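You operate a simulated robot arm through the tools that you are given. There is no shell and no other tool. Be economical: measure what you need, move in short steps, check, and stop when the job is done.

Carry out the task below with a simulated robot arm. There is one attempt and no reset: what you move stays moved.

JOB
Switch off, lift the belt bed, brush the crumbs away, then lower and latch it.
Fine: use the blue belt brush and put it back where it was; the check main switch stays off. Set down upright: blue belt brush. Where these are worked on the way, their far stop is far enough and under half their travel is too little: belt bed. What is to be rubbed or washed off counts as gone when no trace of it is left.

The check looks at the end state, three seconds after you hand in, the way a careful person would. Anything else that was tipped, shoved, dropped, spilled or broken makes it a failure.

ROBOT AND FRAMES
A 6-joint arm with a fingered hand, hanging from a carriage that runs on a gantry, over the field with the corners [-0.61, -1.738], [0.87, -1.743], [0.88, 0.757], [-0.6, 0.762] (x, y) and turns from -4.73 to 7.278 rad about z. Base frame: it is fixed where the carriage stands at the start and does not move with it; the origin is on the floor, on the carriage's upright axis, x ahead of it, y to its left, z up. Units: m, rad, N and s.
Its first joint turns from -2.897 to 2.897 rad. Places, roughly: arch knob [1.1, 0.2, 1.1]; bed latch [0.3, 0, 0.6]; belt bed [0.1, 0.2, 0.8]; blue pad [1.75, 0.5, 0.75]; check main switch [0.5, 0, 0.6]; check reset button [0.8, 0, 0.6]; check speed knob [0.7, 0, 0.6]; check stop button [0.8, 0, 0.7]; console clear button [0.9, 0.4, 0.9]; console enter button [0.7, 0.4, 0.9]; console start button [0.8, 0.4, 0.9]; console stop button [0.8, 0.4, 0.9]; console test button [0.7, 0.4, 0.9]; console trim knob [0.6, 0.4, 0.9]; console zero button [0.6, 0.4, 0.9]; crumbs [0.2, 0.2, 0.6]. Payload 3.7 kg.
Tool frame: the origin (TCP) lies between the finger pads and is the grasp point; the fingertips stand 0.026 m ahead of it; z points along the fingers, y is the line along which they close. Largest opening 0.156 m; the body of the gripper starts 0.073 m behind the TCP. The gripper is a hand of 4 fingers: y runs from the thumb to the fingers, the wrist lies at [0, 0, -0.239] in the tool frame.
Orientation is that of the tool frame in the base frame, as a unit quaternion [w, x, y, z]. With the fingers straight down and closing along the base's y, the tool's x points along the base's -x, its y along +y and its z along -z.

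CONTROLS
- The arm moves only by the tool apply_moves. Its argument "increments" is one flat list of numbers, 6 for each row, row after row: the shift along the tool's x, y, z in units of 20 mm (1.0 is 20 mm), then the turn, a rotation vector about the tool's x, y, z in units of 5 degrees (1.0 is 5 degrees). In form: [dx, dy, dz, rx, ry, rz, dx, dy, dz, rx, ry, rz, ...]. A call has 1 to 8 rows; each row shifts and turns the commanded pose from where the row before left it, along the tool's axes as they then stand. A call with a number of a shift or a turn outside -1 to 1 is refused whole. A row lasts 0.2 s, in which the tool goes at most 0.05 m and 0.15 rad; a call with a longer step from one row to the next is refused whole. A pose out of reach is approached as far as the arm can. The call stops where the force on the tool passes 40 N (or 10 N more than at its start, if that is more) or the arm is blocked; 0.2 s more then pass. In this call time passes only in rows, and 0.2 s behind the last. The reply holds the time, the measured pose of the TCP, the force on the tool along the base axes, the opening and the grip force, in the units named above and with some noise, with the torque about the TCP (base axes, N m) and any sound that the robot's microphone picked up, and new pictures: "show" is both (left out), scene, wrist or none.
- Cameras (640 x 400 px; columns grow to the right, rows downward): "scene" is now at [0.2296, 0.0472, 1.7828]; the picture's right is [0.86, -0.51, 0.00], its down [-0.47, -0.80, -0.36] and it looks along [0.18, 0.31, -0.93] (base axes); focal length 220 px, centre (320, 200). "wrist" rides on the gripper at [0.058, -0.058, -0.091] in the tool frame; the picture's right is [0.71, 0.71, 0.00], its down [-0.53, 0.53, -0.67] and it looks along [-0.47, 0.47, 0.74] (tool axes); focal length 265 px, centre (320, 200). There is no depth. A picture from a camera that has moved, and an enlarged one, comes with that camera's place and axes in the base frame and with its lens.
- move_column(by): slides the trunk up (or, below 0, down) by that many m; the arm and the scene camera ride with it, the base frame stays. It gives what a move gives, with no picture.
- roll_base(legs): drives the robot by 1 to 6 legs, each [ahead, left, turn to the left] in m, m and rad, along the robot's own axes; the way and the turn of a leg run together, so that a leg with both is an arc; at most 1.5 m and 3.142 rad a leg. The arm and the cameras ride along, it lands a little off, and it stops where it bumps. It keeps to its track: a leg is cut to what the track allows. It gives what a move gives, and a new picture of the scene camera.
- finger_targets(finger1, finger2, finger3, thumb_bend): sets how far each is bent, from 0 (flat) to 1 (curled in); at 0.3 the hand is open as for a grip, at 0.7 the pads meet at the TCP. One left out holds its place. A second passes; each finger stops where it meets its share of the squeeze, and holds until it gets a number again. It is the only way to open and close the hand. It gives what a move gives, with no picture; readings hold the bend of each and the force on the fingers (four entries, about 0 where the hand has none), thumb and palm.
- turn_head(pan, tilt): turns the head with the scene camera to pan (to the left, within 2.705 rad either way) and tilt (down, from -0.506 to 1.204), counted from straight ahead of the robot. It gives what a move gives, and a new picture of the scene camera.
- zoom(camera, box): a new picture of the part [left, top, right, bottom] of that camera's present view, enlarged. No time passes.
- finish_job(): hands the job in; it is judged then, once.

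Go step by step. Nothing tells you exact positions but the pictures and the camera data: compare them with the known pose of the tool, close in by small moves and look again before you grip or let go. The budget is 120 turns and 260 pictures, counting those below and the enlarged ones. Unless the task says otherwise, let go and move clear before handing in, and close with one line.

The tools are called after "Call:" by a JSON object that holds its "fn" and its "kwargs". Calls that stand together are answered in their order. apply_moves: Moves the arm, as the interface text tells. Its arguments: {"type":"object","properties":{"increments":{"type":"array","items":{"type":"number"}},"show":{"type":"string","enum":["both","scene","wrist","none"]}},"required":["increments"]} The other tools are called the same way: move_column (by) slides the trunk up or down; finger_targets (finger1, finger2, finger3, thumb_bend) moves the fingers one by one; roll_base (legs) drives the base; turn_head (pan, tilt) turns the head that bears the scene camera; zoom (camera, box) takes an enlarged picture of a part of a camera's view; finish_job () hands the job in.

At the start:

```text
clock: 0.0
tcp_pos: [0.4906, 0.1342, 1.1808]
tcp_rot: [0.002, 0.0, 1.0, 0.0]
wrist_force: [-0.3, 0.6, -0.1]
ft_torque: [0.01, 0.0, 0.01]
gripper_width: 0.1559
finger_force: 0.1
shape: jaw
bend: [0.3, 0.3, 0.3, 0.3]
finger forces: [0.1, 0.1, 0.0, 0.0, 0.1, 0.0]
trunk travel left (down, up): [-0.634, 0.045]
robot x, y, heading: [0.0004, 0.0062, -0.005]
head pan, tilt: [1.04, 1.201]
```

scene: 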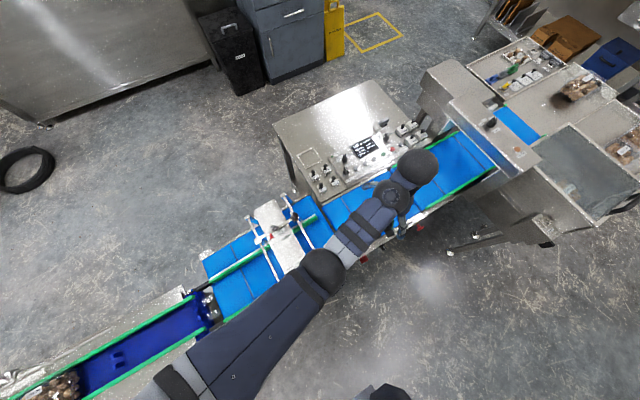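
wrist: 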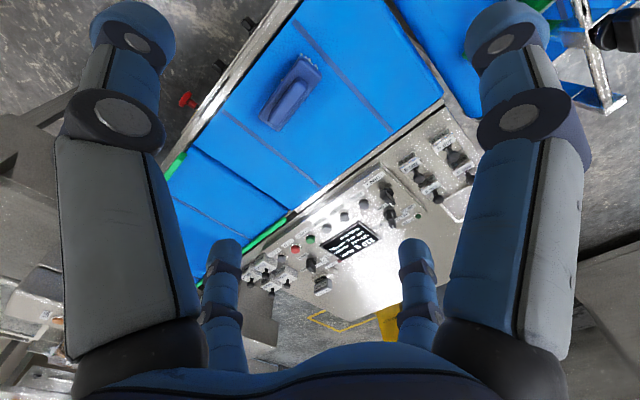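

I see the belt running along x at about y 0.2, with a blue brush-like block on it near (0.59, 0.16). First I look closer at the parts in view.

Call:
{"fn": "zoom", "kwargs": {"camera": "wrist", "box": [140, 0, 460, 200]}}

Call:
{"fn": "zoom", "kwargs": {"camera": "scene", "box": [180, 120, 500, 320]}}

```text
2.00 times, centred on (300, 100) of wrist
camera zoom: at [0.4311, 0.0764, 1.2736], right [-0.71, 0.71, 0.0], down [0.53, 0.53, 0.67], along [0.47, 0.47, -0.74], focal length 531 px, centre (360, 400)
```

zoom: 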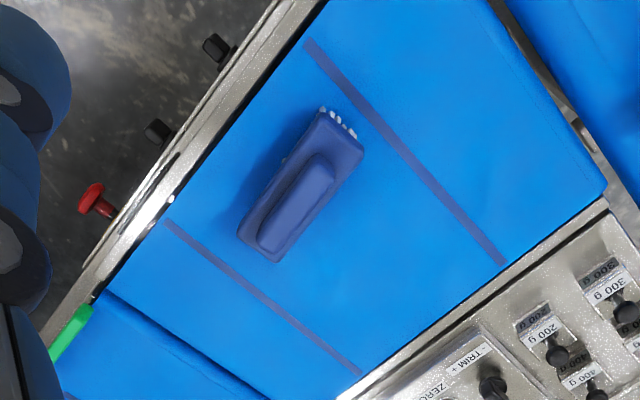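

```text
2.00 times, centred on (340, 220) of scene
camera zoom: at [0.2296, 0.0472, 1.7828], right [0.86, -0.51, 0.0], down [-0.47, -0.8, -0.36], along [0.18, 0.31, -0.93], focal length 441 px, centre (280, 160)
```

zoom: 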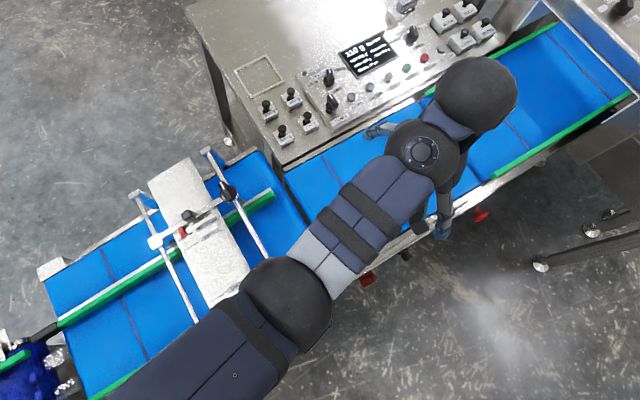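

The bed with its arch-like guide is at the left. I check the free space on the -y side before driving there.

Call:
{"fn": "turn_head", "kwargs": {"pan": -1.57, "tilt": 0.8}}

```text
clock: 2.3
tcp_pos: [0.491, 0.1336, 1.1806]
tcp_rot: [0.001, 0.0, 1.0, 0.0]
wrist_force: [-1.1, -0.2, -0.5]
ft_torque: [0.0, -0.01, 0.05]
gripper_width: 0.1558
finger_force: 0.1
shape: jaw
bend: [0.3, 0.3, 0.3, 0.3]
finger forces: [0.1, 0.0, 0.1, 0.0, 0.0, 0.1]
trunk travel left (down, up): [-0.634, 0.045]
robot x, y, heading: [0.0013, 0.0015, 0.004]
head pan, tilt: [-1.571, 0.799]
camera scene: at [0.2013, -0.0817, 1.8105], right [-1.0, 0.0, 0.0], down [0.0, 0.72, -0.7], along [0.0, -0.7, -0.72], focal length 220 px, centre (320, 200)
```

scene: 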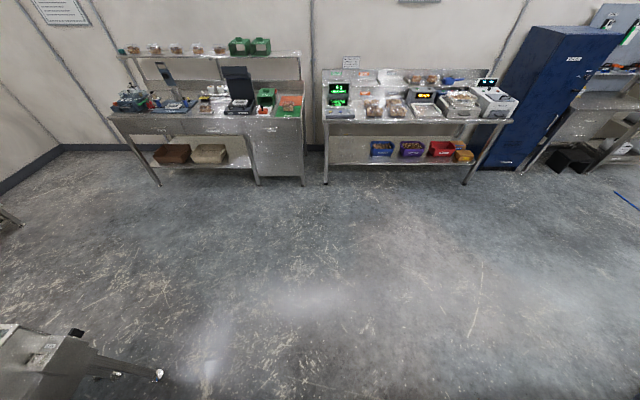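

The -y side is open floor. I drive back to y ≈ -0.9, turn to face the line and look at it.

Call:
{"fn": "roll_base", "kwargs": {"legs": [[0, -0.9, 0], [0.4, 0, 0], [0, 0, 1.57]]}}

Call:
{"fn": "turn_head", "kwargs": {"pan": 0, "tilt": 0.9}}

```text
clock: 12.9
tcp_pos: [0.2593, -0.3994, 1.1823]
tcp_rot: [0.0, -0.703, 0.711, 0.001]
wrist_force: [-0.4, 0.0, -0.3]
ft_torque: [0.03, -0.04, 0.0]
gripper_width: 0.1559
finger_force: 0.2
shape: jaw
bend: [0.3, 0.3, 0.3, 0.3]
finger forces: [0.1, 0.0, 0.1, 0.0, 0.0, 0.0]
trunk travel left (down, up): [-0.634, 0.045]
robot x, y, heading: [0.3901, -0.8903, 1.562]
head pan, tilt: [-1.571, 0.799]
camera scene: at [0.4731, -0.6924, 1.8105], right [-0.01, -1.0, 0.0], down [-0.72, 0.01, -0.7], along [0.7, -0.01, -0.72], focal length 220 px, centre (320, 200)
```

scene: 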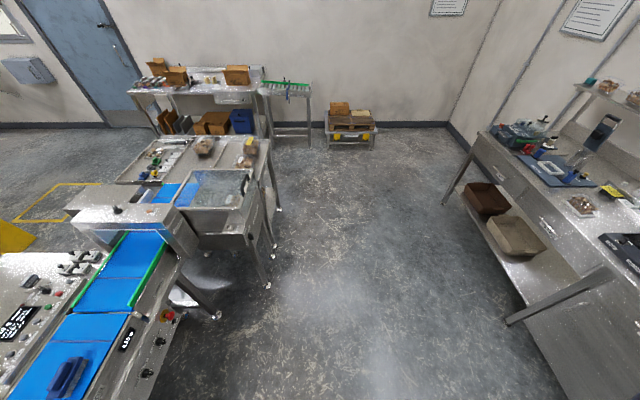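

```text
clock: 14.5
tcp_pos: [0.2612, -0.3992, 1.1805]
tcp_rot: [0.0, -0.703, 0.711, 0.001]
wrist_force: [-0.1, 0.4, -0.5]
ft_torque: [-0.01, -0.01, 0.02]
gripper_width: 0.1558
finger_force: 0.1
shape: jaw
bend: [0.3, 0.3, 0.3, 0.3]
finger forces: [0.0, 0.1, 0.0, 0.0, 0.1, 0.0]
trunk travel left (down, up): [-0.634, 0.045]
robot x, y, heading: [0.3871, -0.8924, 1.557]
head pan, tilt: [0.0, 0.901]
camera scene: at [0.3933, -0.6161, 1.8026], right [1.0, -0.01, 0.0], down [-0.01, -0.78, -0.62], along [0.01, 0.62, -0.78], focal length 220 px, centre (320, 200)
```

scene: 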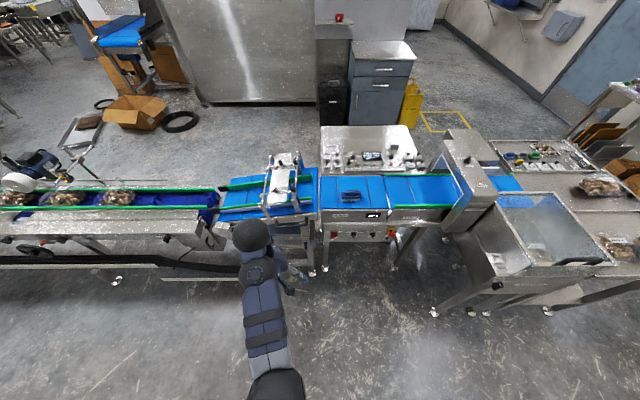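

Call:
{"fn": "zoom", "kwargs": {"camera": "scene", "box": [200, 140, 328, 220]}}

Call:
{"fn": "zoom", "kwargs": {"camera": "scene", "box": [310, 170, 470, 270]}}

Call:
{"fn": "zoom", "kwargs": {"camera": "scene", "box": [230, 190, 358, 270]}}

```text
5.00 times, centred on (264, 180) of scene
camera zoom: at [0.3933, -0.6161, 1.8026], right [1.0, -0.01, 0.0], down [-0.01, -0.78, -0.62], along [0.01, 0.62, -0.78], focal length 1102 px, centre (600, 300)
```

zoom: 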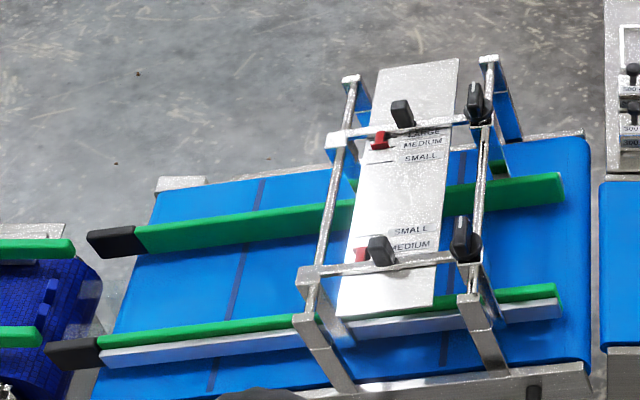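

```text
4.00 times, centred on (390, 220) of scene
camera zoom: at [0.3933, -0.6161, 1.8026], right [1.0, -0.01, 0.0], down [-0.01, -0.78, -0.62], along [0.01, 0.62, -0.78], focal length 882 px, centre (40, 120)
```

zoom: 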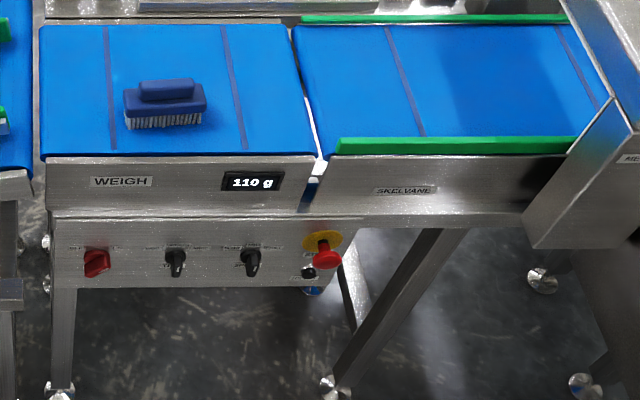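

```text
5.00 times, centred on (294, 230) of scene
camera zoom: at [0.3933, -0.6161, 1.8026], right [1.0, -0.01, 0.0], down [-0.01, -0.78, -0.62], along [0.01, 0.62, -0.78], focal length 1102 px, centre (450, 50)
```

zoom: 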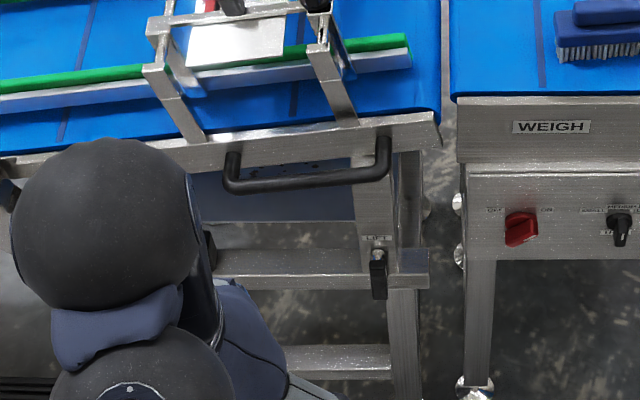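

The switch (red), the LIFT latch and the black U-handle of the bed are on the front side, near y 0. I now pitch the hand to point along +y.

Call:
{"fn": "apply_moves", "kwargs": {"increments": [0, 0, 0, 0, -1, 0, 0, 0, 0, 0, -1, 0, 0, 0, 0, 0, -1, 0, 0, 0, 0, 0, -1, 0, 0, 0, 0, 0, -1, 0, 0, 0, 0, 0, -1, 0, 0, 0, 0, 0, -1, 0, 0, 0, 0, 0, -1, 0], "show": "none"}}

Call:
{"fn": "apply_moves", "kwargs": {"increments": [0, 0, 0, 0, -1, 0, 0, 0, 0, 0, -1, 0, 0, 0, 0, 0, -1, 0, 0, 0, 0, 0, -1, 0, 0, 0, 0, 0, -1, 0, 0, 0, 0, 0, -1, 0, 0, 0, 0, 0, -1, 0, 0, 0, 0, 0, -1, 0], "show": "none"}}

Call:
{"fn": "apply_moves", "kwargs": {"increments": [0, 0, 0, 0, -1, 0, 0, 0, 0, 0, -1, 0], "show": "both"}}

```text
clock: 16.3
tcp_pos: [0.2638, -0.405, 1.1922]
tcp_rot: [0.243, -0.661, 0.669, 0.24]
wrist_force: [-0.6, 0.5, -0.9]
ft_torque: [-0.01, 0.0, -0.04]
gripper_width: 0.1559
finger_force: 0.1
shape: jaw
bend: [0.3, 0.3, 0.3, 0.3]
finger forces: [0.0, 0.1, 0.0, 0.0, 0.0, 0.0]
out of reach, approached as far as the arm can: row 8
trunk travel left (down, up): [-0.634, 0.045]
robot x, y, heading: [0.3898, -0.8902, 1.557]
head pan, tilt: [0.0, 0.901]
```

```text
clock: 18.1
tcp_pos: [0.2875, -0.4484, 1.3739]
tcp_rot: [0.428, -0.562, 0.568, 0.423]
wrist_force: [-0.5, 0.1, -0.1]
ft_torque: [-0.02, 0.0, -0.03]
gripper_width: 0.1559
finger_force: 0.1
shape: jaw
bend: [0.3, 0.3, 0.3, 0.3]
finger forces: [0.0, 0.0, 0.0, 0.0, 0.0, 0.0]
out of reach, approached as far as the arm can: row 1, 2, 3, 4, 5, 6, 7, 8
trunk travel left (down, up): [-0.634, 0.045]
robot x, y, heading: [0.3885, -0.8957, 1.559]
head pan, tilt: [0.0, 0.901]
```

```text
clock: 18.7
tcp_pos: [0.2829, -0.4259, 1.4466]
tcp_rot: [0.468, -0.529, 0.534, 0.464]
wrist_force: [-0.3, -1.2, -0.2]
ft_torque: [0.04, 0.01, 0.0]
gripper_width: 0.1559
finger_force: 0.0
shape: jaw
bend: [0.3, 0.3, 0.3, 0.3]
finger forces: [0.1, 0.0, 0.1, 0.0, 0.1, 0.1]
out of reach, approached as far as the arm can: row 1, 2
trunk travel left (down, up): [-0.634, 0.045]
robot x, y, heading: [0.3907, -0.8896, 1.562]
head pan, tilt: [0.0, 0.901]
camera scene: at [0.3932, -0.6162, 1.8025], right [1.0, -0.01, 0.0], down [-0.01, -0.78, -0.62], along [0.01, 0.62, -0.78], focal length 220 px, centre (320, 200)
camera wrist: at [0.3388, -0.5236, 1.401], right [-0.71, -0.08, -0.7], down [-0.53, -0.59, 0.61], along [-0.46, 0.8, 0.37], focal length 265 px, centre (320, 200)
```

scene: 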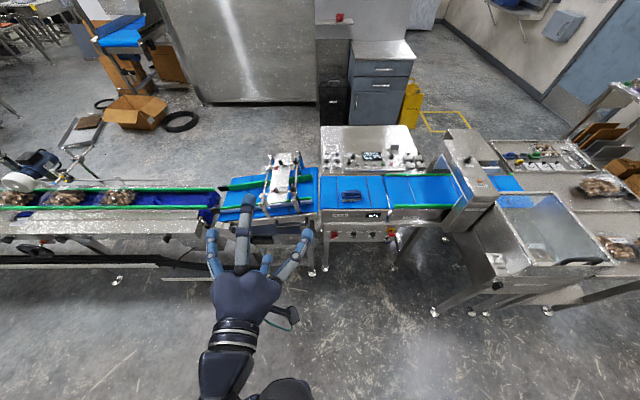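
wrist: 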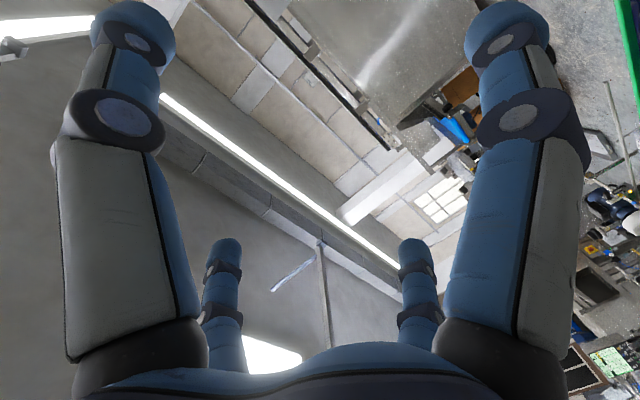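

The hand is level but the wrist camera now looks upward, so I lower the trunk and roll the hand about its axis so that the camera sits above it.

Call:
{"fn": "move_column", "kwargs": {"by": -0.5}}

Call:
{"fn": "apply_moves", "kwargs": {"increments": [0, 0, 0, 0, 0, -1, 0, 0, 0, 0, 0, -1, 0, 0, 0, 0, 0, -1, 0, 0, 0, 0, 0, -1, 0, 0, 0, 0, 0, -1, 0, 0, 0, 0, 0, -1, 0, 0, 0, 0, 0, -1, 0, 0, 0, 0, 0, -1], "show": "none"}}

Call:
{"fn": "apply_moves", "kwargs": {"increments": [0, 0, 0, 0, 0, -1, 0, 0, 0, 0, 0, -1, 0, 0, 0, 0, 0, -1, 0, 0, 0, 0, 0, -1, 0, 0, 0, 0, 0, -1, 0, 0, 0, 0, 0, -1, 0, 0, 0, 0, 0, -1, 0, 0, 0, 0, 0, -1], "show": "both"}}

```text
refused: -0.5 is not a number from -0.4 to 0.4
```

```text
clock: 20.5
tcp_pos: [0.2821, -0.4238, 1.4523]
tcp_rot: [-0.605, 0.675, -0.317, -0.278]
wrist_force: [0.2, -0.3, -0.6]
ft_torque: [0.01, -0.02, 0.01]
gripper_width: 0.1558
finger_force: 0.1
shape: jaw
bend: [0.3, 0.3, 0.3, 0.3]
finger forces: [0.0, 0.0, 0.0, 0.1, 0.0, 0.1]
out of reach, approached as far as the arm can: row 1
trunk travel left (down, up): [-0.634, 0.045]
robot x, y, heading: [0.3894, -0.8903, 1.558]
head pan, tilt: [0.0, 0.901]
```

```text
clock: 22.3
tcp_pos: [0.2834, -0.4238, 1.4539]
tcp_rot: [-0.665, 0.742, -0.068, -0.054]
wrist_force: [0.5, -1.1, -0.1]
ft_torque: [-0.04, 0.02, 0.01]
gripper_width: 0.1561
finger_force: 0.0
shape: jaw
bend: [0.3, 0.3, 0.3, 0.3]
finger forces: [0.0, 0.0, 0.1, 0.1, 0.0, 0.0]
trunk travel left (down, up): [-0.634, 0.045]
robot x, y, heading: [0.3901, -0.8902, 1.557]
head pan, tilt: [0.0, 0.901]
camera scene: at [0.3932, -0.6161, 1.8026], right [1.0, -0.01, 0.0], down [-0.01, -0.78, -0.62], along [0.01, 0.62, -0.78], focal length 220 px, centre (320, 200)
camera wrist: at [0.3477, -0.5091, 1.5124], right [0.57, -0.1, -0.81], down [-0.62, -0.7, -0.35], along [-0.54, 0.7, -0.46], focal length 265 px, centre (320, 200)
```

scene: 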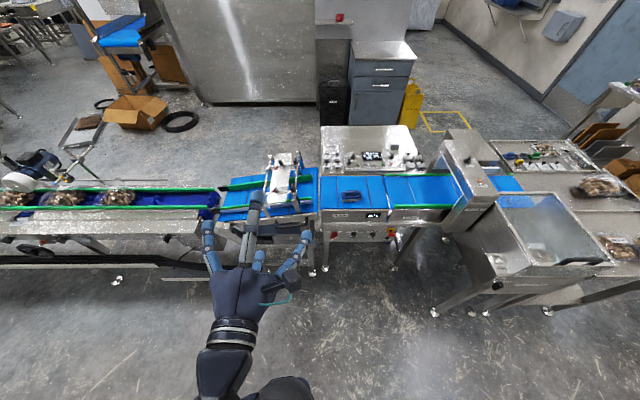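
wrist: 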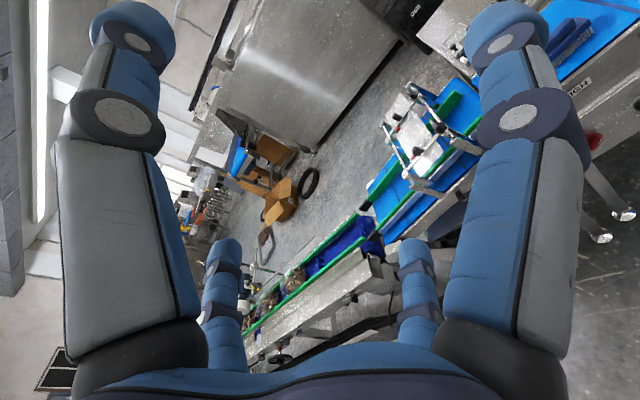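

The hand is level with the thumb up and the camera now useful. I lower the trunk, finish the roll and shift the carriage right so that the hand faces the switch.

Call:
{"fn": "move_column", "kwargs": {"by": -0.4}}

Call:
{"fn": "move_column", "kwargs": {"by": -0.2}}

Call:
{"fn": "roll_base", "kwargs": {"legs": [[0, -0.2, 0]]}}

Call:
{"fn": "apply_moves", "kwargs": {"increments": [0, 0, 0, 0, 0, -1, 0, 0, 0, 0, 0, -1, 0, 0, 0, 0, 0, -1, 0, 0, 0, 0, 0, -1, 0, 0, 0, 0, 0, -1, 0, 0, 0, 0, 0, -1], "show": "both"}}

```text
clock: 26.1
tcp_pos: [0.2829, -0.4227, 1.0543]
tcp_rot: [-0.665, 0.741, -0.069, -0.054]
wrist_force: [-0.9, -0.4, 0.0]
ft_torque: [0.01, -0.01, 0.05]
gripper_width: 0.1557
finger_force: 0.1
shape: jaw
bend: [0.3, 0.3, 0.3, 0.3]
finger forces: [0.1, 0.0, 0.0, 0.0, 0.0, 0.0]
trunk travel left (down, up): [-0.234, 0.445]
robot x, y, heading: [0.3919, -0.8918, 1.563]
head pan, tilt: [0.0, 0.901]
```

```text
clock: 28.3
tcp_pos: [0.283, -0.4232, 0.854]
tcp_rot: [-0.665, 0.742, -0.068, -0.054]
wrist_force: [-0.7, -0.3, 0.3]
ft_torque: [0.01, 0.04, 0.01]
gripper_width: 0.1558
finger_force: 0.1
shape: jaw
bend: [0.3, 0.3, 0.3, 0.3]
finger forces: [0.1, 0.0, 0.0, 0.0, 0.0, 0.0]
trunk travel left (down, up): [-0.034, 0.645]
robot x, y, heading: [0.3888, -0.8912, 1.563]
head pan, tilt: [0.0, 0.901]
```

```text
clock: 29.9
tcp_pos: [0.4788, -0.4258, 0.8536]
tcp_rot: [-0.665, 0.742, -0.07, -0.054]
wrist_force: [-0.4, -0.6, -0.2]
ft_torque: [-0.01, -0.03, 0.01]
gripper_width: 0.1559
finger_force: 0.1
shape: jaw
bend: [0.3, 0.3, 0.3, 0.3]
finger forces: [0.1, 0.0, 0.1, 0.0, 0.0, 0.0]
trunk travel left (down, up): [-0.034, 0.645]
robot x, y, heading: [0.5794, -0.8932, 1.558]
head pan, tilt: [0.0, 0.901]
camera scene: at [0.5883, -0.6184, 1.2026], right [1.0, -0.01, 0.0], down [-0.01, -0.78, -0.62], along [0.01, 0.62, -0.78], focal length 220 px, centre (320, 200)
```

scene: 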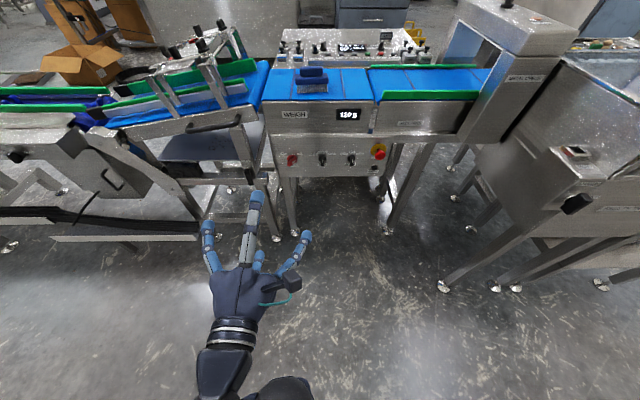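

```text
clock: 31.3
tcp_pos: [0.4786, -0.4257, 0.853]
tcp_rot: [-0.656, 0.735, 0.125, 0.122]
wrist_force: [-0.4, -0.1, 0.4]
ft_torque: [-0.02, -0.01, 0.06]
gripper_width: 0.1559
finger_force: 0.0
shape: jaw
bend: [0.3, 0.3, 0.3, 0.3]
finger forces: [0.1, 0.0, 0.1, 0.0, 0.0, 0.1]
trunk travel left (down, up): [-0.034, 0.645]
robot x, y, heading: [0.5775, -0.8916, 1.558]
head pan, tilt: [0.0, 0.901]
camera scene: at [0.5877, -0.6184, 1.2026], right [1.0, -0.01, 0.0], down [-0.01, -0.78, -0.62], along [0.01, 0.62, -0.78], focal length 220 px, centre (320, 200)
camera wrist: at [0.5102, -0.5078, 0.9393], right [0.91, -0.06, -0.42], down [-0.32, -0.73, -0.6], along [-0.27, 0.68, -0.68], focal length 265 px, centre (320, 200)
```

scene: 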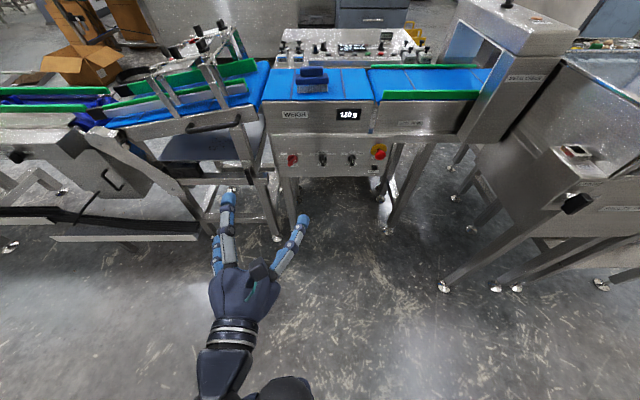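
wrist: 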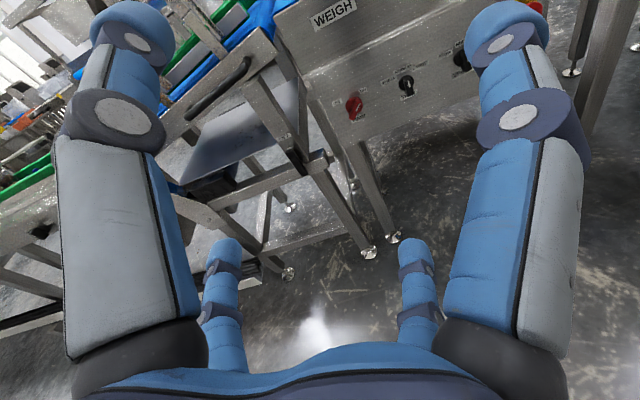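

Call:
{"fn": "zoom", "kwargs": {"camera": "scene", "box": [260, 140, 388, 220]}}

Call:
{"fn": "zoom", "kwargs": {"camera": "wrist", "box": [312, 60, 472, 160]}}

Call:
{"fn": "zoom", "kwargs": {"camera": "scene", "box": [150, 95, 310, 195]}}

```text
5.00 times, centred on (324, 180) of scene
camera zoom: at [0.5877, -0.6184, 1.2026], right [1.0, -0.01, 0.0], down [-0.01, -0.78, -0.62], along [0.01, 0.62, -0.78], focal length 1102 px, centre (300, 300)
```

zoom: 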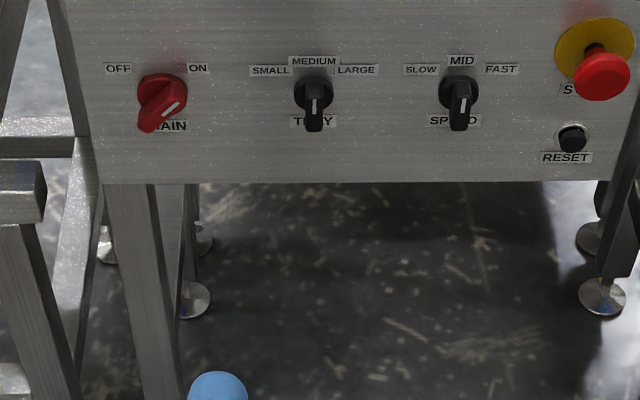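

```text
4.00 times, centred on (392, 110) of wrist
camera zoom: at [0.5102, -0.5078, 0.9393], right [0.91, -0.06, -0.42], down [-0.32, -0.73, -0.6], along [-0.27, 0.68, -0.68], focal length 1062 px, centre (32, 560)
```

zoom: 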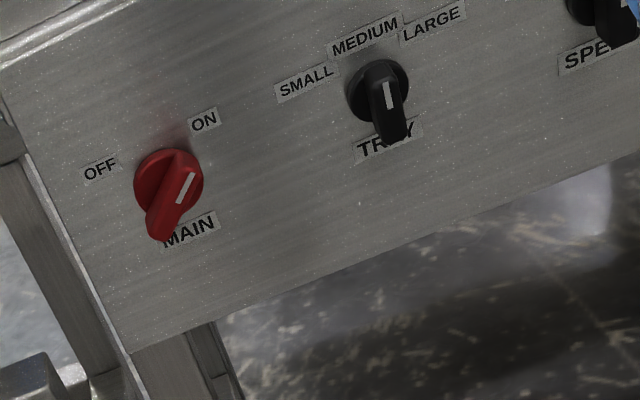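

```text
4.00 times, centred on (230, 145) of scene
camera zoom: at [0.5877, -0.6184, 1.2026], right [1.0, -0.01, 0.0], down [-0.01, -0.78, -0.62], along [0.01, 0.62, -0.78], focal length 882 px, centre (680, 420)
```

zoom: 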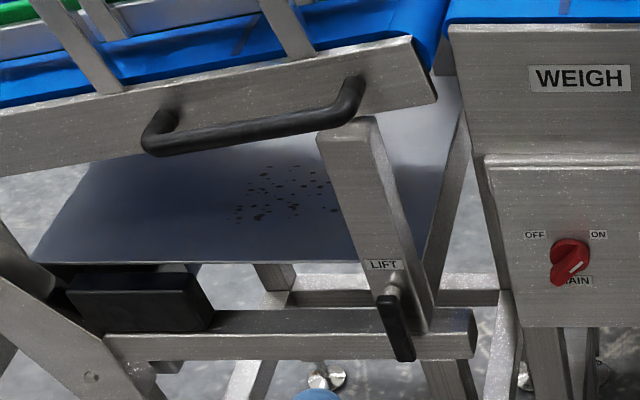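

The switch bar at about (0.488, 0.035, 0.63) points to ON, so it must turn counter-clockwise by about 90° to OFF. I level the hand, roll it so the thumb and opposite finger straddle the bar, and lower it.

Call:
{"fn": "apply_moves", "kwargs": {"increments": [0, 0, 0, 0.59, 0.22, 0, 0, 0, 0, 0.59, 0.22, 0, 0, 0, 0, 0, 0, -1, 0, 0, 0, 0, 0, -1, 0, 0, 0, 0, 0, -1, 0, 0, 0, 0, 0, -1, 0, 0, 0, 0, 0, -1], "show": "none"}}

Call:
{"fn": "apply_moves", "kwargs": {"increments": [-1, 1, 0, 0, 0, 0, -1, 1, 0, 0, 0, 0, -1, 1, 0, 0, 0, 0, -1, 1, 0, 0, 0, 0, -1, 1, 0, 0, 0, 0, -1, 1, 0, 0, 0, 0, -1, 1, 0, 0, 0, 0, -0.8, 0.8, 0, 0, 0, 0], "show": "both"}}

```text
clock: 32.9
tcp_pos: [0.4788, -0.4152, 0.9061]
tcp_rot: [-0.649, 0.657, 0.267, 0.275]
wrist_force: [-0.4, 0.8, -0.5]
ft_torque: [-0.05, 0.01, -0.01]
gripper_width: 0.1559
finger_force: 0.0
shape: jaw
bend: [0.3, 0.3, 0.3, 0.3]
finger forces: [0.0, 0.0, 0.0, 0.1, 0.1, 0.1]
out of reach, approached as far as the arm can: row 1, 2, 3
trunk travel left (down, up): [-0.034, 0.645]
robot x, y, heading: [0.5859, -0.8976, 1.559]
head pan, tilt: [0.0, 0.901]
```

```text
clock: 34.7
tcp_pos: [0.4851, -0.4142, 0.8995]
tcp_rot: [-0.646, 0.661, 0.269, 0.273]
wrist_force: [-0.3, 0.8, -0.4]
ft_torque: [0.01, 0.0, -0.02]
gripper_width: 0.1559
finger_force: 0.1
shape: jaw
bend: [0.3, 0.3, 0.3, 0.3]
finger forces: [0.1, 0.0, 0.0, 0.0, 0.1, 0.0]
out of reach, approached as far as the arm can: row 1, 2, 3, 4, 5, 6, 7, 8
trunk travel left (down, up): [-0.034, 0.645]
robot x, y, heading: [0.5826, -0.8923, 1.56]
head pan, tilt: [0.0, 0.901]
camera scene: at [0.5877, -0.6184, 1.2026], right [1.0, -0.01, 0.0], down [-0.01, -0.78, -0.62], along [0.01, 0.62, -0.78], focal length 220 px, centre (320, 200)
camera wrist: at [0.482, -0.5031, 0.9835], right [1.0, -0.01, 0.0], down [-0.01, -0.68, -0.73], along [0.01, 0.73, -0.68], focal length 265 px, centre (320, 200)
```

scene: 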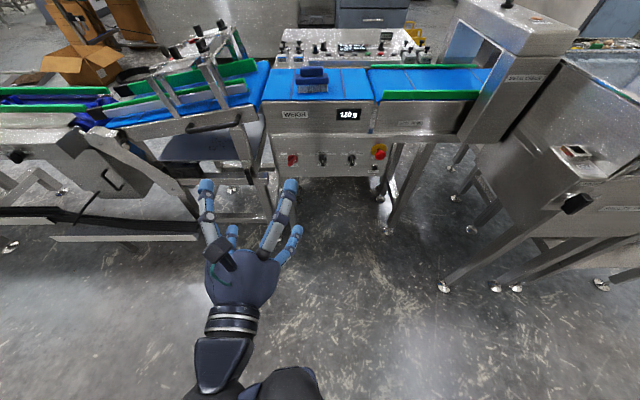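
wrist: 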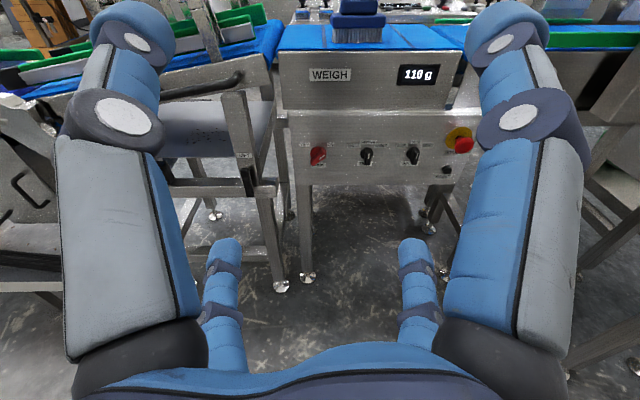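

The view is upright now. The arm cannot go lower this close to its own axis, so I extend it outward first and then lower.

Call:
{"fn": "apply_moves", "kwargs": {"increments": [0, 0, 1, 0, 0, 0, 0, 0, 1, 0, 0, 0, 0, 0, 1, 0, 0, 0, 0, 0, 1, 0, 0, 0, 0, 0, 1, 0, 0, 0, 0, 0, 1, 0, 0, 0, 0, 0, 1, 0, 0, 0, 0, 0, 1, 0, 0, 0], "show": "none"}}

Call:
{"fn": "apply_moves", "kwargs": {"increments": [-1, 1, 0, 0, 0, 0, -1, 1, 0, 0, 0, 0, -1, 1, 0, 0, 0, 0, -1, 1, 0, 0, 0, 0, -1, 1, 0, 0, 0, 0, -1, 1, 0, 0, 0, 0, -1, 1, 0, 0, 0, 0, -0.8, 0.8, 0, 0, 0, 0], "show": "scene"}}

```text
clock: 36.5
tcp_pos: [0.5194, -0.3363, 0.9725]
tcp_rot: [-0.65, 0.656, 0.267, 0.274]
wrist_force: [0.6, 0.6, 0.3]
ft_torque: [0.01, 0.04, 0.04]
gripper_width: 0.1559
finger_force: 0.1
shape: jaw
bend: [0.3, 0.3, 0.3, 0.3]
finger forces: [0.1, 0.0, 0.0, 0.0, 0.0, 0.0]
out of reach, approached as far as the arm can: row 1, 2, 3, 4, 5, 6, 7, 8
trunk travel left (down, up): [-0.034, 0.645]
robot x, y, heading: [0.5819, -0.8913, 1.559]
head pan, tilt: [0.0, 0.901]
```

```text
clock: 38.3
tcp_pos: [0.5372, -0.3988, 0.8975]
tcp_rot: [-0.648, 0.658, 0.267, 0.275]
wrist_force: [0.3, -0.1, -0.6]
ft_torque: [-0.05, 0.03, 0.0]
gripper_width: 0.1557
finger_force: 0.0
shape: jaw
bend: [0.3, 0.3, 0.3, 0.3]
finger forces: [0.0, 0.0, 0.1, 0.0, 0.1, 0.1]
out of reach, approached as far as the arm can: row 1, 2, 3, 4, 5, 6, 7, 8
trunk travel left (down, up): [-0.034, 0.645]
robot x, y, heading: [0.5854, -0.8921, 1.562]
head pan, tilt: [0.0, 0.901]
camera scene: at [0.5877, -0.6184, 1.2026], right [1.0, -0.01, 0.0], down [-0.01, -0.78, -0.62], along [0.01, 0.62, -0.78], focal length 220 px, centre (320, 200)
```

scene: 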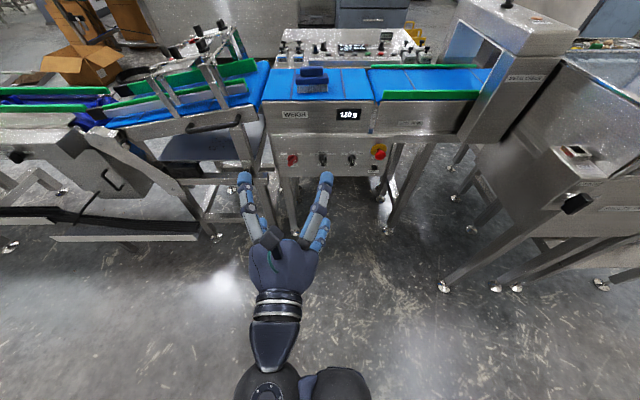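

The arm meets some limit here. I look back at the arm itself to understand its posture.

Call:
{"fn": "turn_head", "kwargs": {"pan": 2.6, "tilt": 0.5}}

Call:
{"fn": "turn_head", "kwargs": {"pan": 1.3, "tilt": 1.2}}

Call:
{"fn": "turn_head", "kwargs": {"pan": 0, "tilt": 1.2}}

```text
clock: 40.6
tcp_pos: [0.5377, -0.3995, 0.898]
tcp_rot: [-0.65, 0.657, 0.267, 0.273]
wrist_force: [-0.6, -0.2, 0.5]
ft_torque: [0.01, -0.04, 0.02]
gripper_width: 0.156
finger_force: 0.0
shape: jaw
bend: [0.3, 0.3, 0.3, 0.3]
finger forces: [0.0, 0.0, 0.0, 0.1, 0.0, 0.0]
trunk travel left (down, up): [-0.034, 0.645]
robot x, y, heading: [0.5819, -0.8918, 1.56]
head pan, tilt: [2.601, 0.499]
camera scene: at [0.5388, -0.7712, 1.2365], right [-0.85, 0.53, 0.0], down [0.25, 0.41, -0.88], along [-0.46, -0.75, -0.48], focal length 220 px, centre (320, 200)
```

scene: 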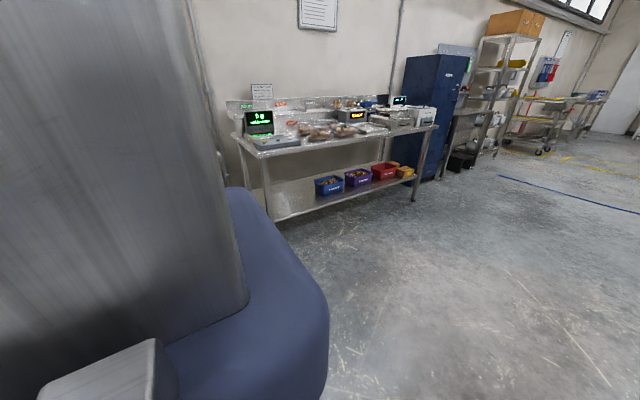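

```text
clock: 42.1
tcp_pos: [0.538, -0.3989, 0.8979]
tcp_rot: [-0.649, 0.657, 0.267, 0.274]
wrist_force: [1.2, 0.6, 0.5]
ft_torque: [-0.01, 0.02, 0.03]
gripper_width: 0.1561
finger_force: 0.1
shape: jaw
bend: [0.3, 0.3, 0.3, 0.3]
finger forces: [0.0, 0.0, 0.1, 0.0, 0.1, 0.0]
trunk travel left (down, up): [-0.034, 0.645]
robot x, y, heading: [0.5797, -0.8982, 1.558]
head pan, tilt: [1.3, 1.201]
camera scene: at [0.533, -0.6782, 1.1828], right [0.28, 0.96, 0.0], down [0.89, -0.26, -0.36], along [-0.35, 0.1, -0.93], focal length 220 px, centre (320, 200)
```

scene: 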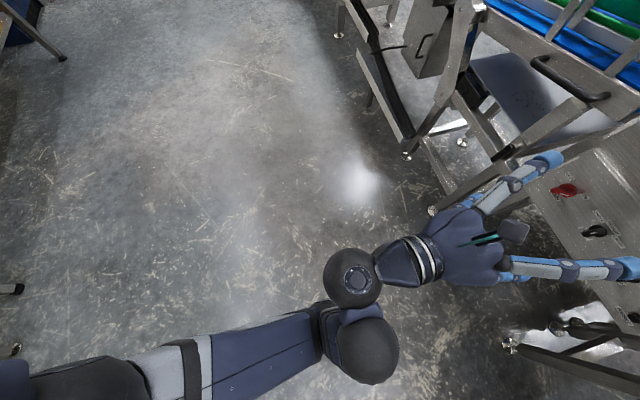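

```text
clock: 43.5
tcp_pos: [0.5359, -0.3976, 0.8972]
tcp_rot: [-0.649, 0.657, 0.267, 0.274]
wrist_force: [-0.2, 0.8, -0.3]
ft_torque: [-0.01, -0.03, -0.01]
gripper_width: 0.1558
finger_force: 0.0
shape: jaw
bend: [0.3, 0.3, 0.3, 0.3]
finger forces: [0.1, 0.1, 0.0, 0.1, 0.0, 0.1]
trunk travel left (down, up): [-0.034, 0.645]
robot x, y, heading: [0.5847, -0.8953, 1.56]
head pan, tilt: [0.0, 1.201]
camera scene: at [0.5874, -0.6379, 1.1828], right [1.0, -0.01, 0.0], down [-0.01, -0.93, -0.36], along [0.0, 0.36, -0.93], focal length 220 px, centre (320, 200)
```

scene: 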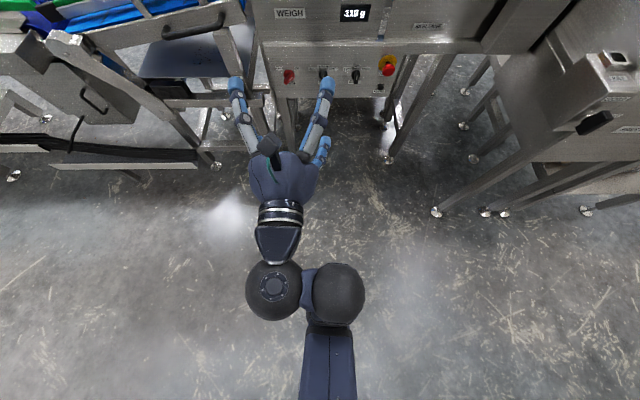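

The hand can't bend upward past the forearm, so facing the line limits its height. Instead I'll put the robot sideways (heading 0) and tilt the hand to its left; first I bring the hand back to pointing down and roll it back by 90°.

Call:
{"fn": "apply_moves", "kwargs": {"increments": [0, 0, 0, -0.7, -0.7, 0, 0, 0, 0, -0.7, -0.7, 0, 0, 0, 0, -0.7, -0.7, 0, 0, 0, 0, -0.7, -0.7, 0, 0, 0, 0, -0.7, -0.7, 0, 0, 0, 0, -0.7, -0.7, 0, 0, 0, 0, -0.7, -0.7, 0, 0, 0, 0, -0.7, -0.7, 0], "show": "none"}}

Call:
{"fn": "apply_moves", "kwargs": {"increments": [0, 0, 0, -0.7, -0.7, 0, 0, 0, 0, -0.7, -0.7, 0, 0, 0, 0, -0.7, -0.7, 0, 0, 0, 0, -0.7, -0.7, 0, 0, 0, 0, -0.7, -0.7, 0, 0, 0, 0, -0.7, -0.7, 0, 0, 0, 0, -0.7, -0.7, 0, 0, 0, 0, -0.7, -0.7, 0], "show": "none"}}

Call:
{"fn": "apply_moves", "kwargs": {"increments": [0, 0, 0, -0.7, -0.7, 0, 0, 0, 0, -0.7, -0.7, 0, 0, 0, 0, 0, 0, 1, 0, 0, 0, 0, 0, 1, 0, 0, 0, 0, 0, 1, 0, 0, 0, 0, 0, 1, 0, 0, 0, 0, 0, 1, 0, 0, 0, 0, 0, 1], "show": "none"}}

Call:
{"fn": "apply_moves", "kwargs": {"increments": [0, 0, 0, 0, 0, 1, 0, 0, 0, 0, 0, 1, 0, 0, 0, 0, 0, 1, 0, 0, 0, 0, 0, 1, 0, 0, 0, 0, 0, 1, 0, 0, 0, 0, 0, 1, 0, 0, 0, 0, 0, 1, 0, 0, 0, 0, 0, 1], "show": "none"}}

Call:
{"fn": "apply_moves", "kwargs": {"increments": [0, 0, 0, 0, 0, 1, 0, 0, 0, 0, 0, 1, 0, 0, 0, 0, 0, 1, 0, 0, 0, 0, 0, 1], "show": "scene"}}

```text
clock: 45.4
tcp_pos: [0.4319, -0.3244, 0.8058]
tcp_rot: [-0.392, 0.839, 0.338, 0.168]
wrist_force: [0.1, -0.7, 0.7]
ft_torque: [-0.02, -0.01, 0.02]
gripper_width: 0.156
finger_force: 0.1
shape: jaw
bend: [0.3, 0.3, 0.3, 0.3]
finger forces: [0.0, 0.0, 0.0, 0.1, 0.0, 0.0]
out of reach, approached as far as the arm can: row 2, 3, 4, 5, 6, 7, 8
trunk travel left (down, up): [-0.034, 0.645]
robot x, y, heading: [0.5847, -0.8947, 1.557]
head pan, tilt: [0.0, 1.201]
```

```text
clock: 47.1
tcp_pos: [0.3789, -0.2889, 0.7714]
tcp_rot: [-0.087, 0.923, 0.374, 0.036]
wrist_force: [-0.1, 0.5, -0.2]
ft_torque: [0.02, -0.02, 0.01]
gripper_width: 0.1559
finger_force: 0.0
shape: jaw
bend: [0.3, 0.3, 0.3, 0.3]
finger forces: [0.1, 0.0, 0.0, 0.1, 0.0, 0.0]
out of reach, approached as far as the arm can: row 1, 2, 3, 4, 5, 6, 7, 8
trunk travel left (down, up): [-0.034, 0.645]
robot x, y, heading: [0.5849, -0.8938, 1.558]
head pan, tilt: [0.0, 1.201]
```

```text
clock: 49.0
tcp_pos: [0.3832, -0.3184, 0.752]
tcp_rot: [-0.007, 0.992, 0.123, 0.001]
wrist_force: [1.3, 0.0, 0.3]
ft_torque: [0.03, 0.0, 0.0]
gripper_width: 0.1557
finger_force: 0.1
shape: jaw
bend: [0.3, 0.3, 0.3, 0.3]
finger forces: [0.0, 0.0, 0.0, 0.0, 0.1, 0.1]
out of reach, approached as far as the arm can: row 1, 2, 3, 4, 7
trunk travel left (down, up): [-0.034, 0.645]
robot x, y, heading: [0.583, -0.8946, 1.557]
head pan, tilt: [0.0, 1.201]
```

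```text
clock: 50.8
tcp_pos: [0.3841, -0.3178, 0.7513]
tcp_rot: [-0.007, 0.975, -0.224, 0.0]
wrist_force: [-0.7, -0.1, -0.1]
ft_torque: [0.02, 0.01, 0.02]
gripper_width: 0.156
finger_force: 0.2
shape: jaw
bend: [0.3, 0.3, 0.3, 0.3]
finger forces: [0.0, 0.1, 0.0, 0.0, 0.0, 0.0]
trunk travel left (down, up): [-0.034, 0.645]
robot x, y, heading: [0.5818, -0.8928, 1.559]
head pan, tilt: [0.0, 1.201]
```

```text
clock: 51.8
tcp_pos: [0.3835, -0.3168, 0.7527]
tcp_rot: [-0.006, 0.921, -0.39, -0.002]
wrist_force: [0.0, -0.6, 0.9]
ft_torque: [0.01, 0.02, 0.01]
gripper_width: 0.1561
finger_force: 0.0
shape: jaw
bend: [0.3, 0.3, 0.3, 0.3]
finger forces: [0.0, 0.0, 0.0, 0.0, 0.0, 0.0]
trunk travel left (down, up): [-0.034, 0.645]
robot x, y, heading: [0.5858, -0.8931, 1.556]
head pan, tilt: [0.0, 1.201]
camera scene: at [0.5874, -0.6379, 1.1828], right [1.0, -0.01, 0.0], down [-0.01, -0.93, -0.36], along [0.0, 0.36, -0.93], focal length 220 px, centre (320, 200)
```

scene: 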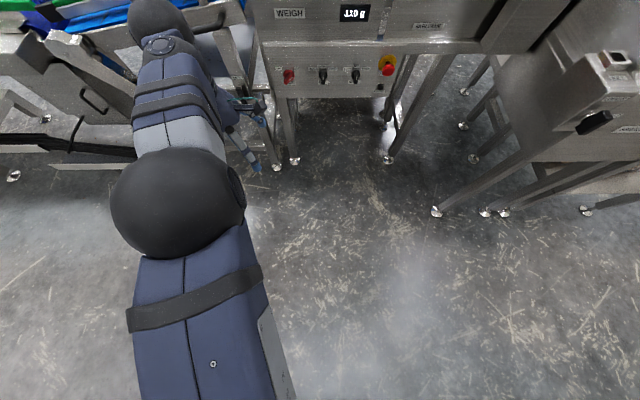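

The arm flipped to an elbow-up posture with the hand down. I back the carriage off, turn it to heading about 0 and look.

Call:
{"fn": "roll_base", "kwargs": {"legs": [[-0.4, 0, 0], [0, 0, -1.56], [-0.6, 0, 0]]}}

Call:
{"fn": "turn_head", "kwargs": {"pan": 0.9, "tilt": 0.9}}

```text
clock: 61.0
tcp_pos: [0.548, -1.0885, 0.7518]
tcp_rot: [0.005, -0.377, 0.926, -0.003]
wrist_force: [0.0, -0.3, 0.0]
ft_torque: [0.01, -0.01, 0.01]
gripper_width: 0.1559
finger_force: 0.0
shape: jaw
bend: [0.3, 0.3, 0.3, 0.3]
finger forces: [0.0, 0.0, 0.0, 0.0, 0.0, 0.0]
trunk travel left (down, up): [-0.034, 0.645]
robot x, y, heading: [-0.0259, -1.2869, -0.011]
head pan, tilt: [0.0, 1.201]
camera scene: at [0.2312, -1.292, 1.1827], right [-0.01, -1.0, 0.0], down [-0.93, 0.01, -0.36], along [0.36, 0.0, -0.93], focal length 220 px, centre (320, 200)
```

scene: 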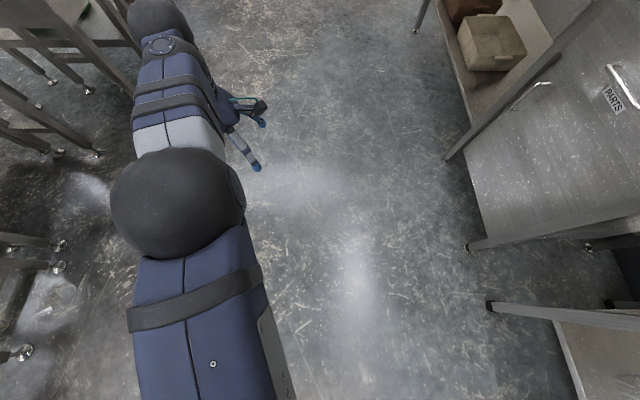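

```text
clock: 62.2
tcp_pos: [0.5472, -1.0868, 0.7527]
tcp_rot: [0.005, -0.378, 0.926, -0.003]
wrist_force: [0.6, 0.3, 0.2]
ft_torque: [-0.01, -0.05, -0.01]
gripper_width: 0.1561
finger_force: 0.0
shape: jaw
bend: [0.3, 0.3, 0.3, 0.3]
finger forces: [0.1, 0.1, 0.1, 0.0, 0.0, 0.0]
trunk travel left (down, up): [-0.034, 0.645]
robot x, y, heading: [-0.028, -1.2879, -0.007]
head pan, tilt: [0.901, 0.901]
camera scene: at [0.2232, -1.2327, 1.2026], right [0.78, -0.63, 0.0], down [-0.49, -0.61, -0.62], along [0.39, 0.48, -0.78], focal length 220 px, centre (320, 200)
```

scene: 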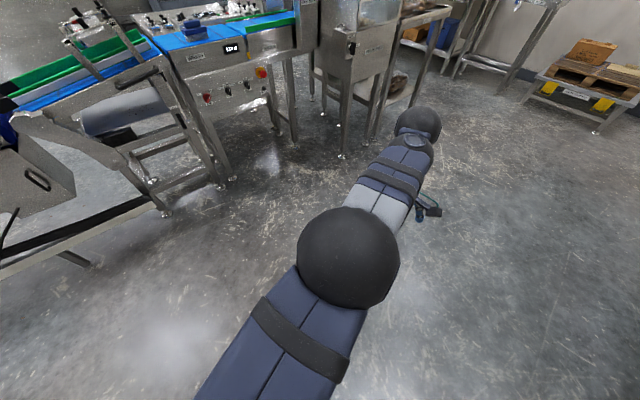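

Now I tilt the hand toward the robot's left (+y), in open space.

Call:
{"fn": "apply_moves", "kwargs": {"increments": [0, 0, 0, -0.71, -0.7, 0, 0, 0, 0, -0.71, -0.7, 0, 0, 0, 0, -0.71, -0.7, 0, 0, 0, 0, -0.71, -0.7, 0, 0, 0, 0, -0.71, -0.7, 0, 0, 0, 0, -0.71, -0.7, 0, 0, 0, 0, -0.71, -0.7, 0, 0, 0, 0, -0.71, -0.7, 0], "show": "none"}}

Call:
{"fn": "apply_moves", "kwargs": {"increments": [0, 0, 0, -0.71, -0.7, 0, 0, 0, 0, -0.71, -0.7, 0, 0, 0, 0, -0.71, -0.7, 0, 0, 0, 0, -0.71, -0.7, 0, 0, 0, 0, -0.71, -0.7, 0, 0, 0, 0, -0.71, -0.7, 0, 0, 0, 0, -0.71, -0.7, 0, 0, 0, 0, -0.71, -0.7, 0], "show": "none"}}

Call:
{"fn": "apply_moves", "kwargs": {"increments": [0, 0, 0, -0.71, -0.7, 0, 0, 0, 0, -0.71, -0.7, 0], "show": "both"}}

```text
clock: 64.0
tcp_pos: [0.5411, -1.0897, 0.7557]
tcp_rot: [0.098, -0.362, 0.909, 0.182]
wrist_force: [-0.2, 0.3, 0.0]
ft_torque: [0.01, 0.04, -0.01]
gripper_width: 0.1558
finger_force: 0.0
shape: jaw
bend: [0.3, 0.3, 0.3, 0.3]
finger forces: [0.0, 0.0, 0.1, 0.0, 0.1, 0.0]
out of reach, approached as far as the arm can: row 1, 3, 4, 6, 7, 8
trunk travel left (down, up): [-0.034, 0.645]
robot x, y, heading: [-0.024, -1.2919, -0.011]
head pan, tilt: [0.901, 0.901]
```

```text
clock: 65.8
tcp_pos: [0.5437, -1.0857, 0.7534]
tcp_rot: [0.115, -0.351, 0.911, 0.185]
wrist_force: [-0.3, -0.5, 0.4]
ft_torque: [-0.02, 0.0, 0.01]
gripper_width: 0.1559
finger_force: 0.0
shape: jaw
bend: [0.3, 0.3, 0.3, 0.3]
finger forces: [0.1, 0.0, 0.1, 0.0, 0.1, 0.0]
out of reach, approached as far as the arm can: row 1, 2, 3, 4, 5, 6, 7, 8
trunk travel left (down, up): [-0.034, 0.645]
robot x, y, heading: [-0.0269, -1.2892, -0.011]
head pan, tilt: [0.901, 0.901]
```

```text
clock: 66.5
tcp_pos: [0.5432, -1.0868, 0.7525]
tcp_rot: [0.115, -0.351, 0.911, 0.185]
wrist_force: [0.9, 0.0, 1.1]
ft_torque: [-0.02, -0.03, -0.01]
gripper_width: 0.1559
finger_force: 0.1
shape: jaw
bend: [0.3, 0.3, 0.3, 0.3]
finger forces: [0.0, 0.0, 0.0, 0.0, 0.1, 0.1]
out of reach, approached as far as the arm can: row 1, 2
trunk travel left (down, up): [-0.034, 0.645]
robot x, y, heading: [-0.0247, -1.2861, -0.009]
head pan, tilt: [0.901, 0.901]
camera scene: at [0.2232, -1.2327, 1.2026], right [0.78, -0.63, 0.0], down [-0.49, -0.61, -0.62], along [0.39, 0.48, -0.78], focal length 220 px, centre (320, 200)
camera wrist: at [0.5329, -1.1988, 0.8022], right [-1.0, 0.06, -0.06], down [-0.03, 0.4, 0.92], along [0.08, 0.92, -0.39], focal length 265 px, centre (320, 200)
```

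scene: 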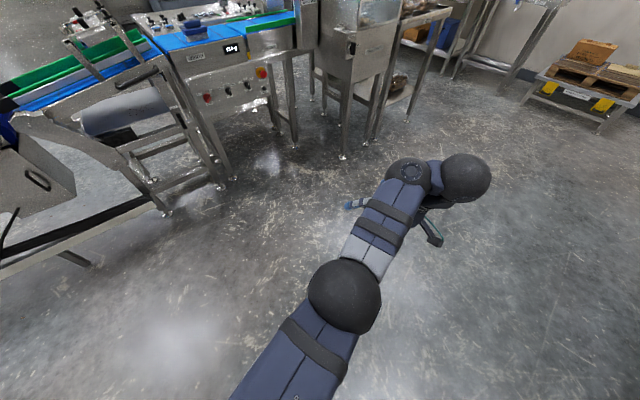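
wrist: 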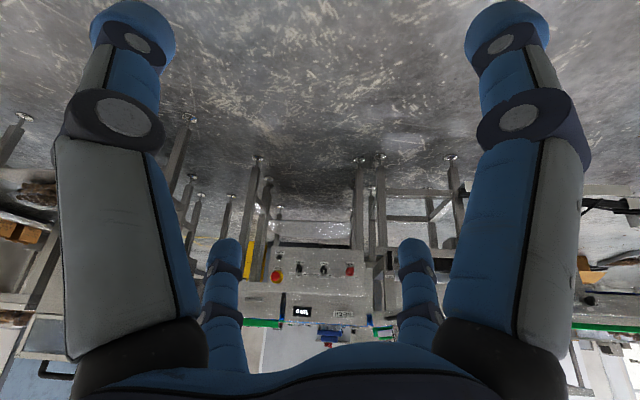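

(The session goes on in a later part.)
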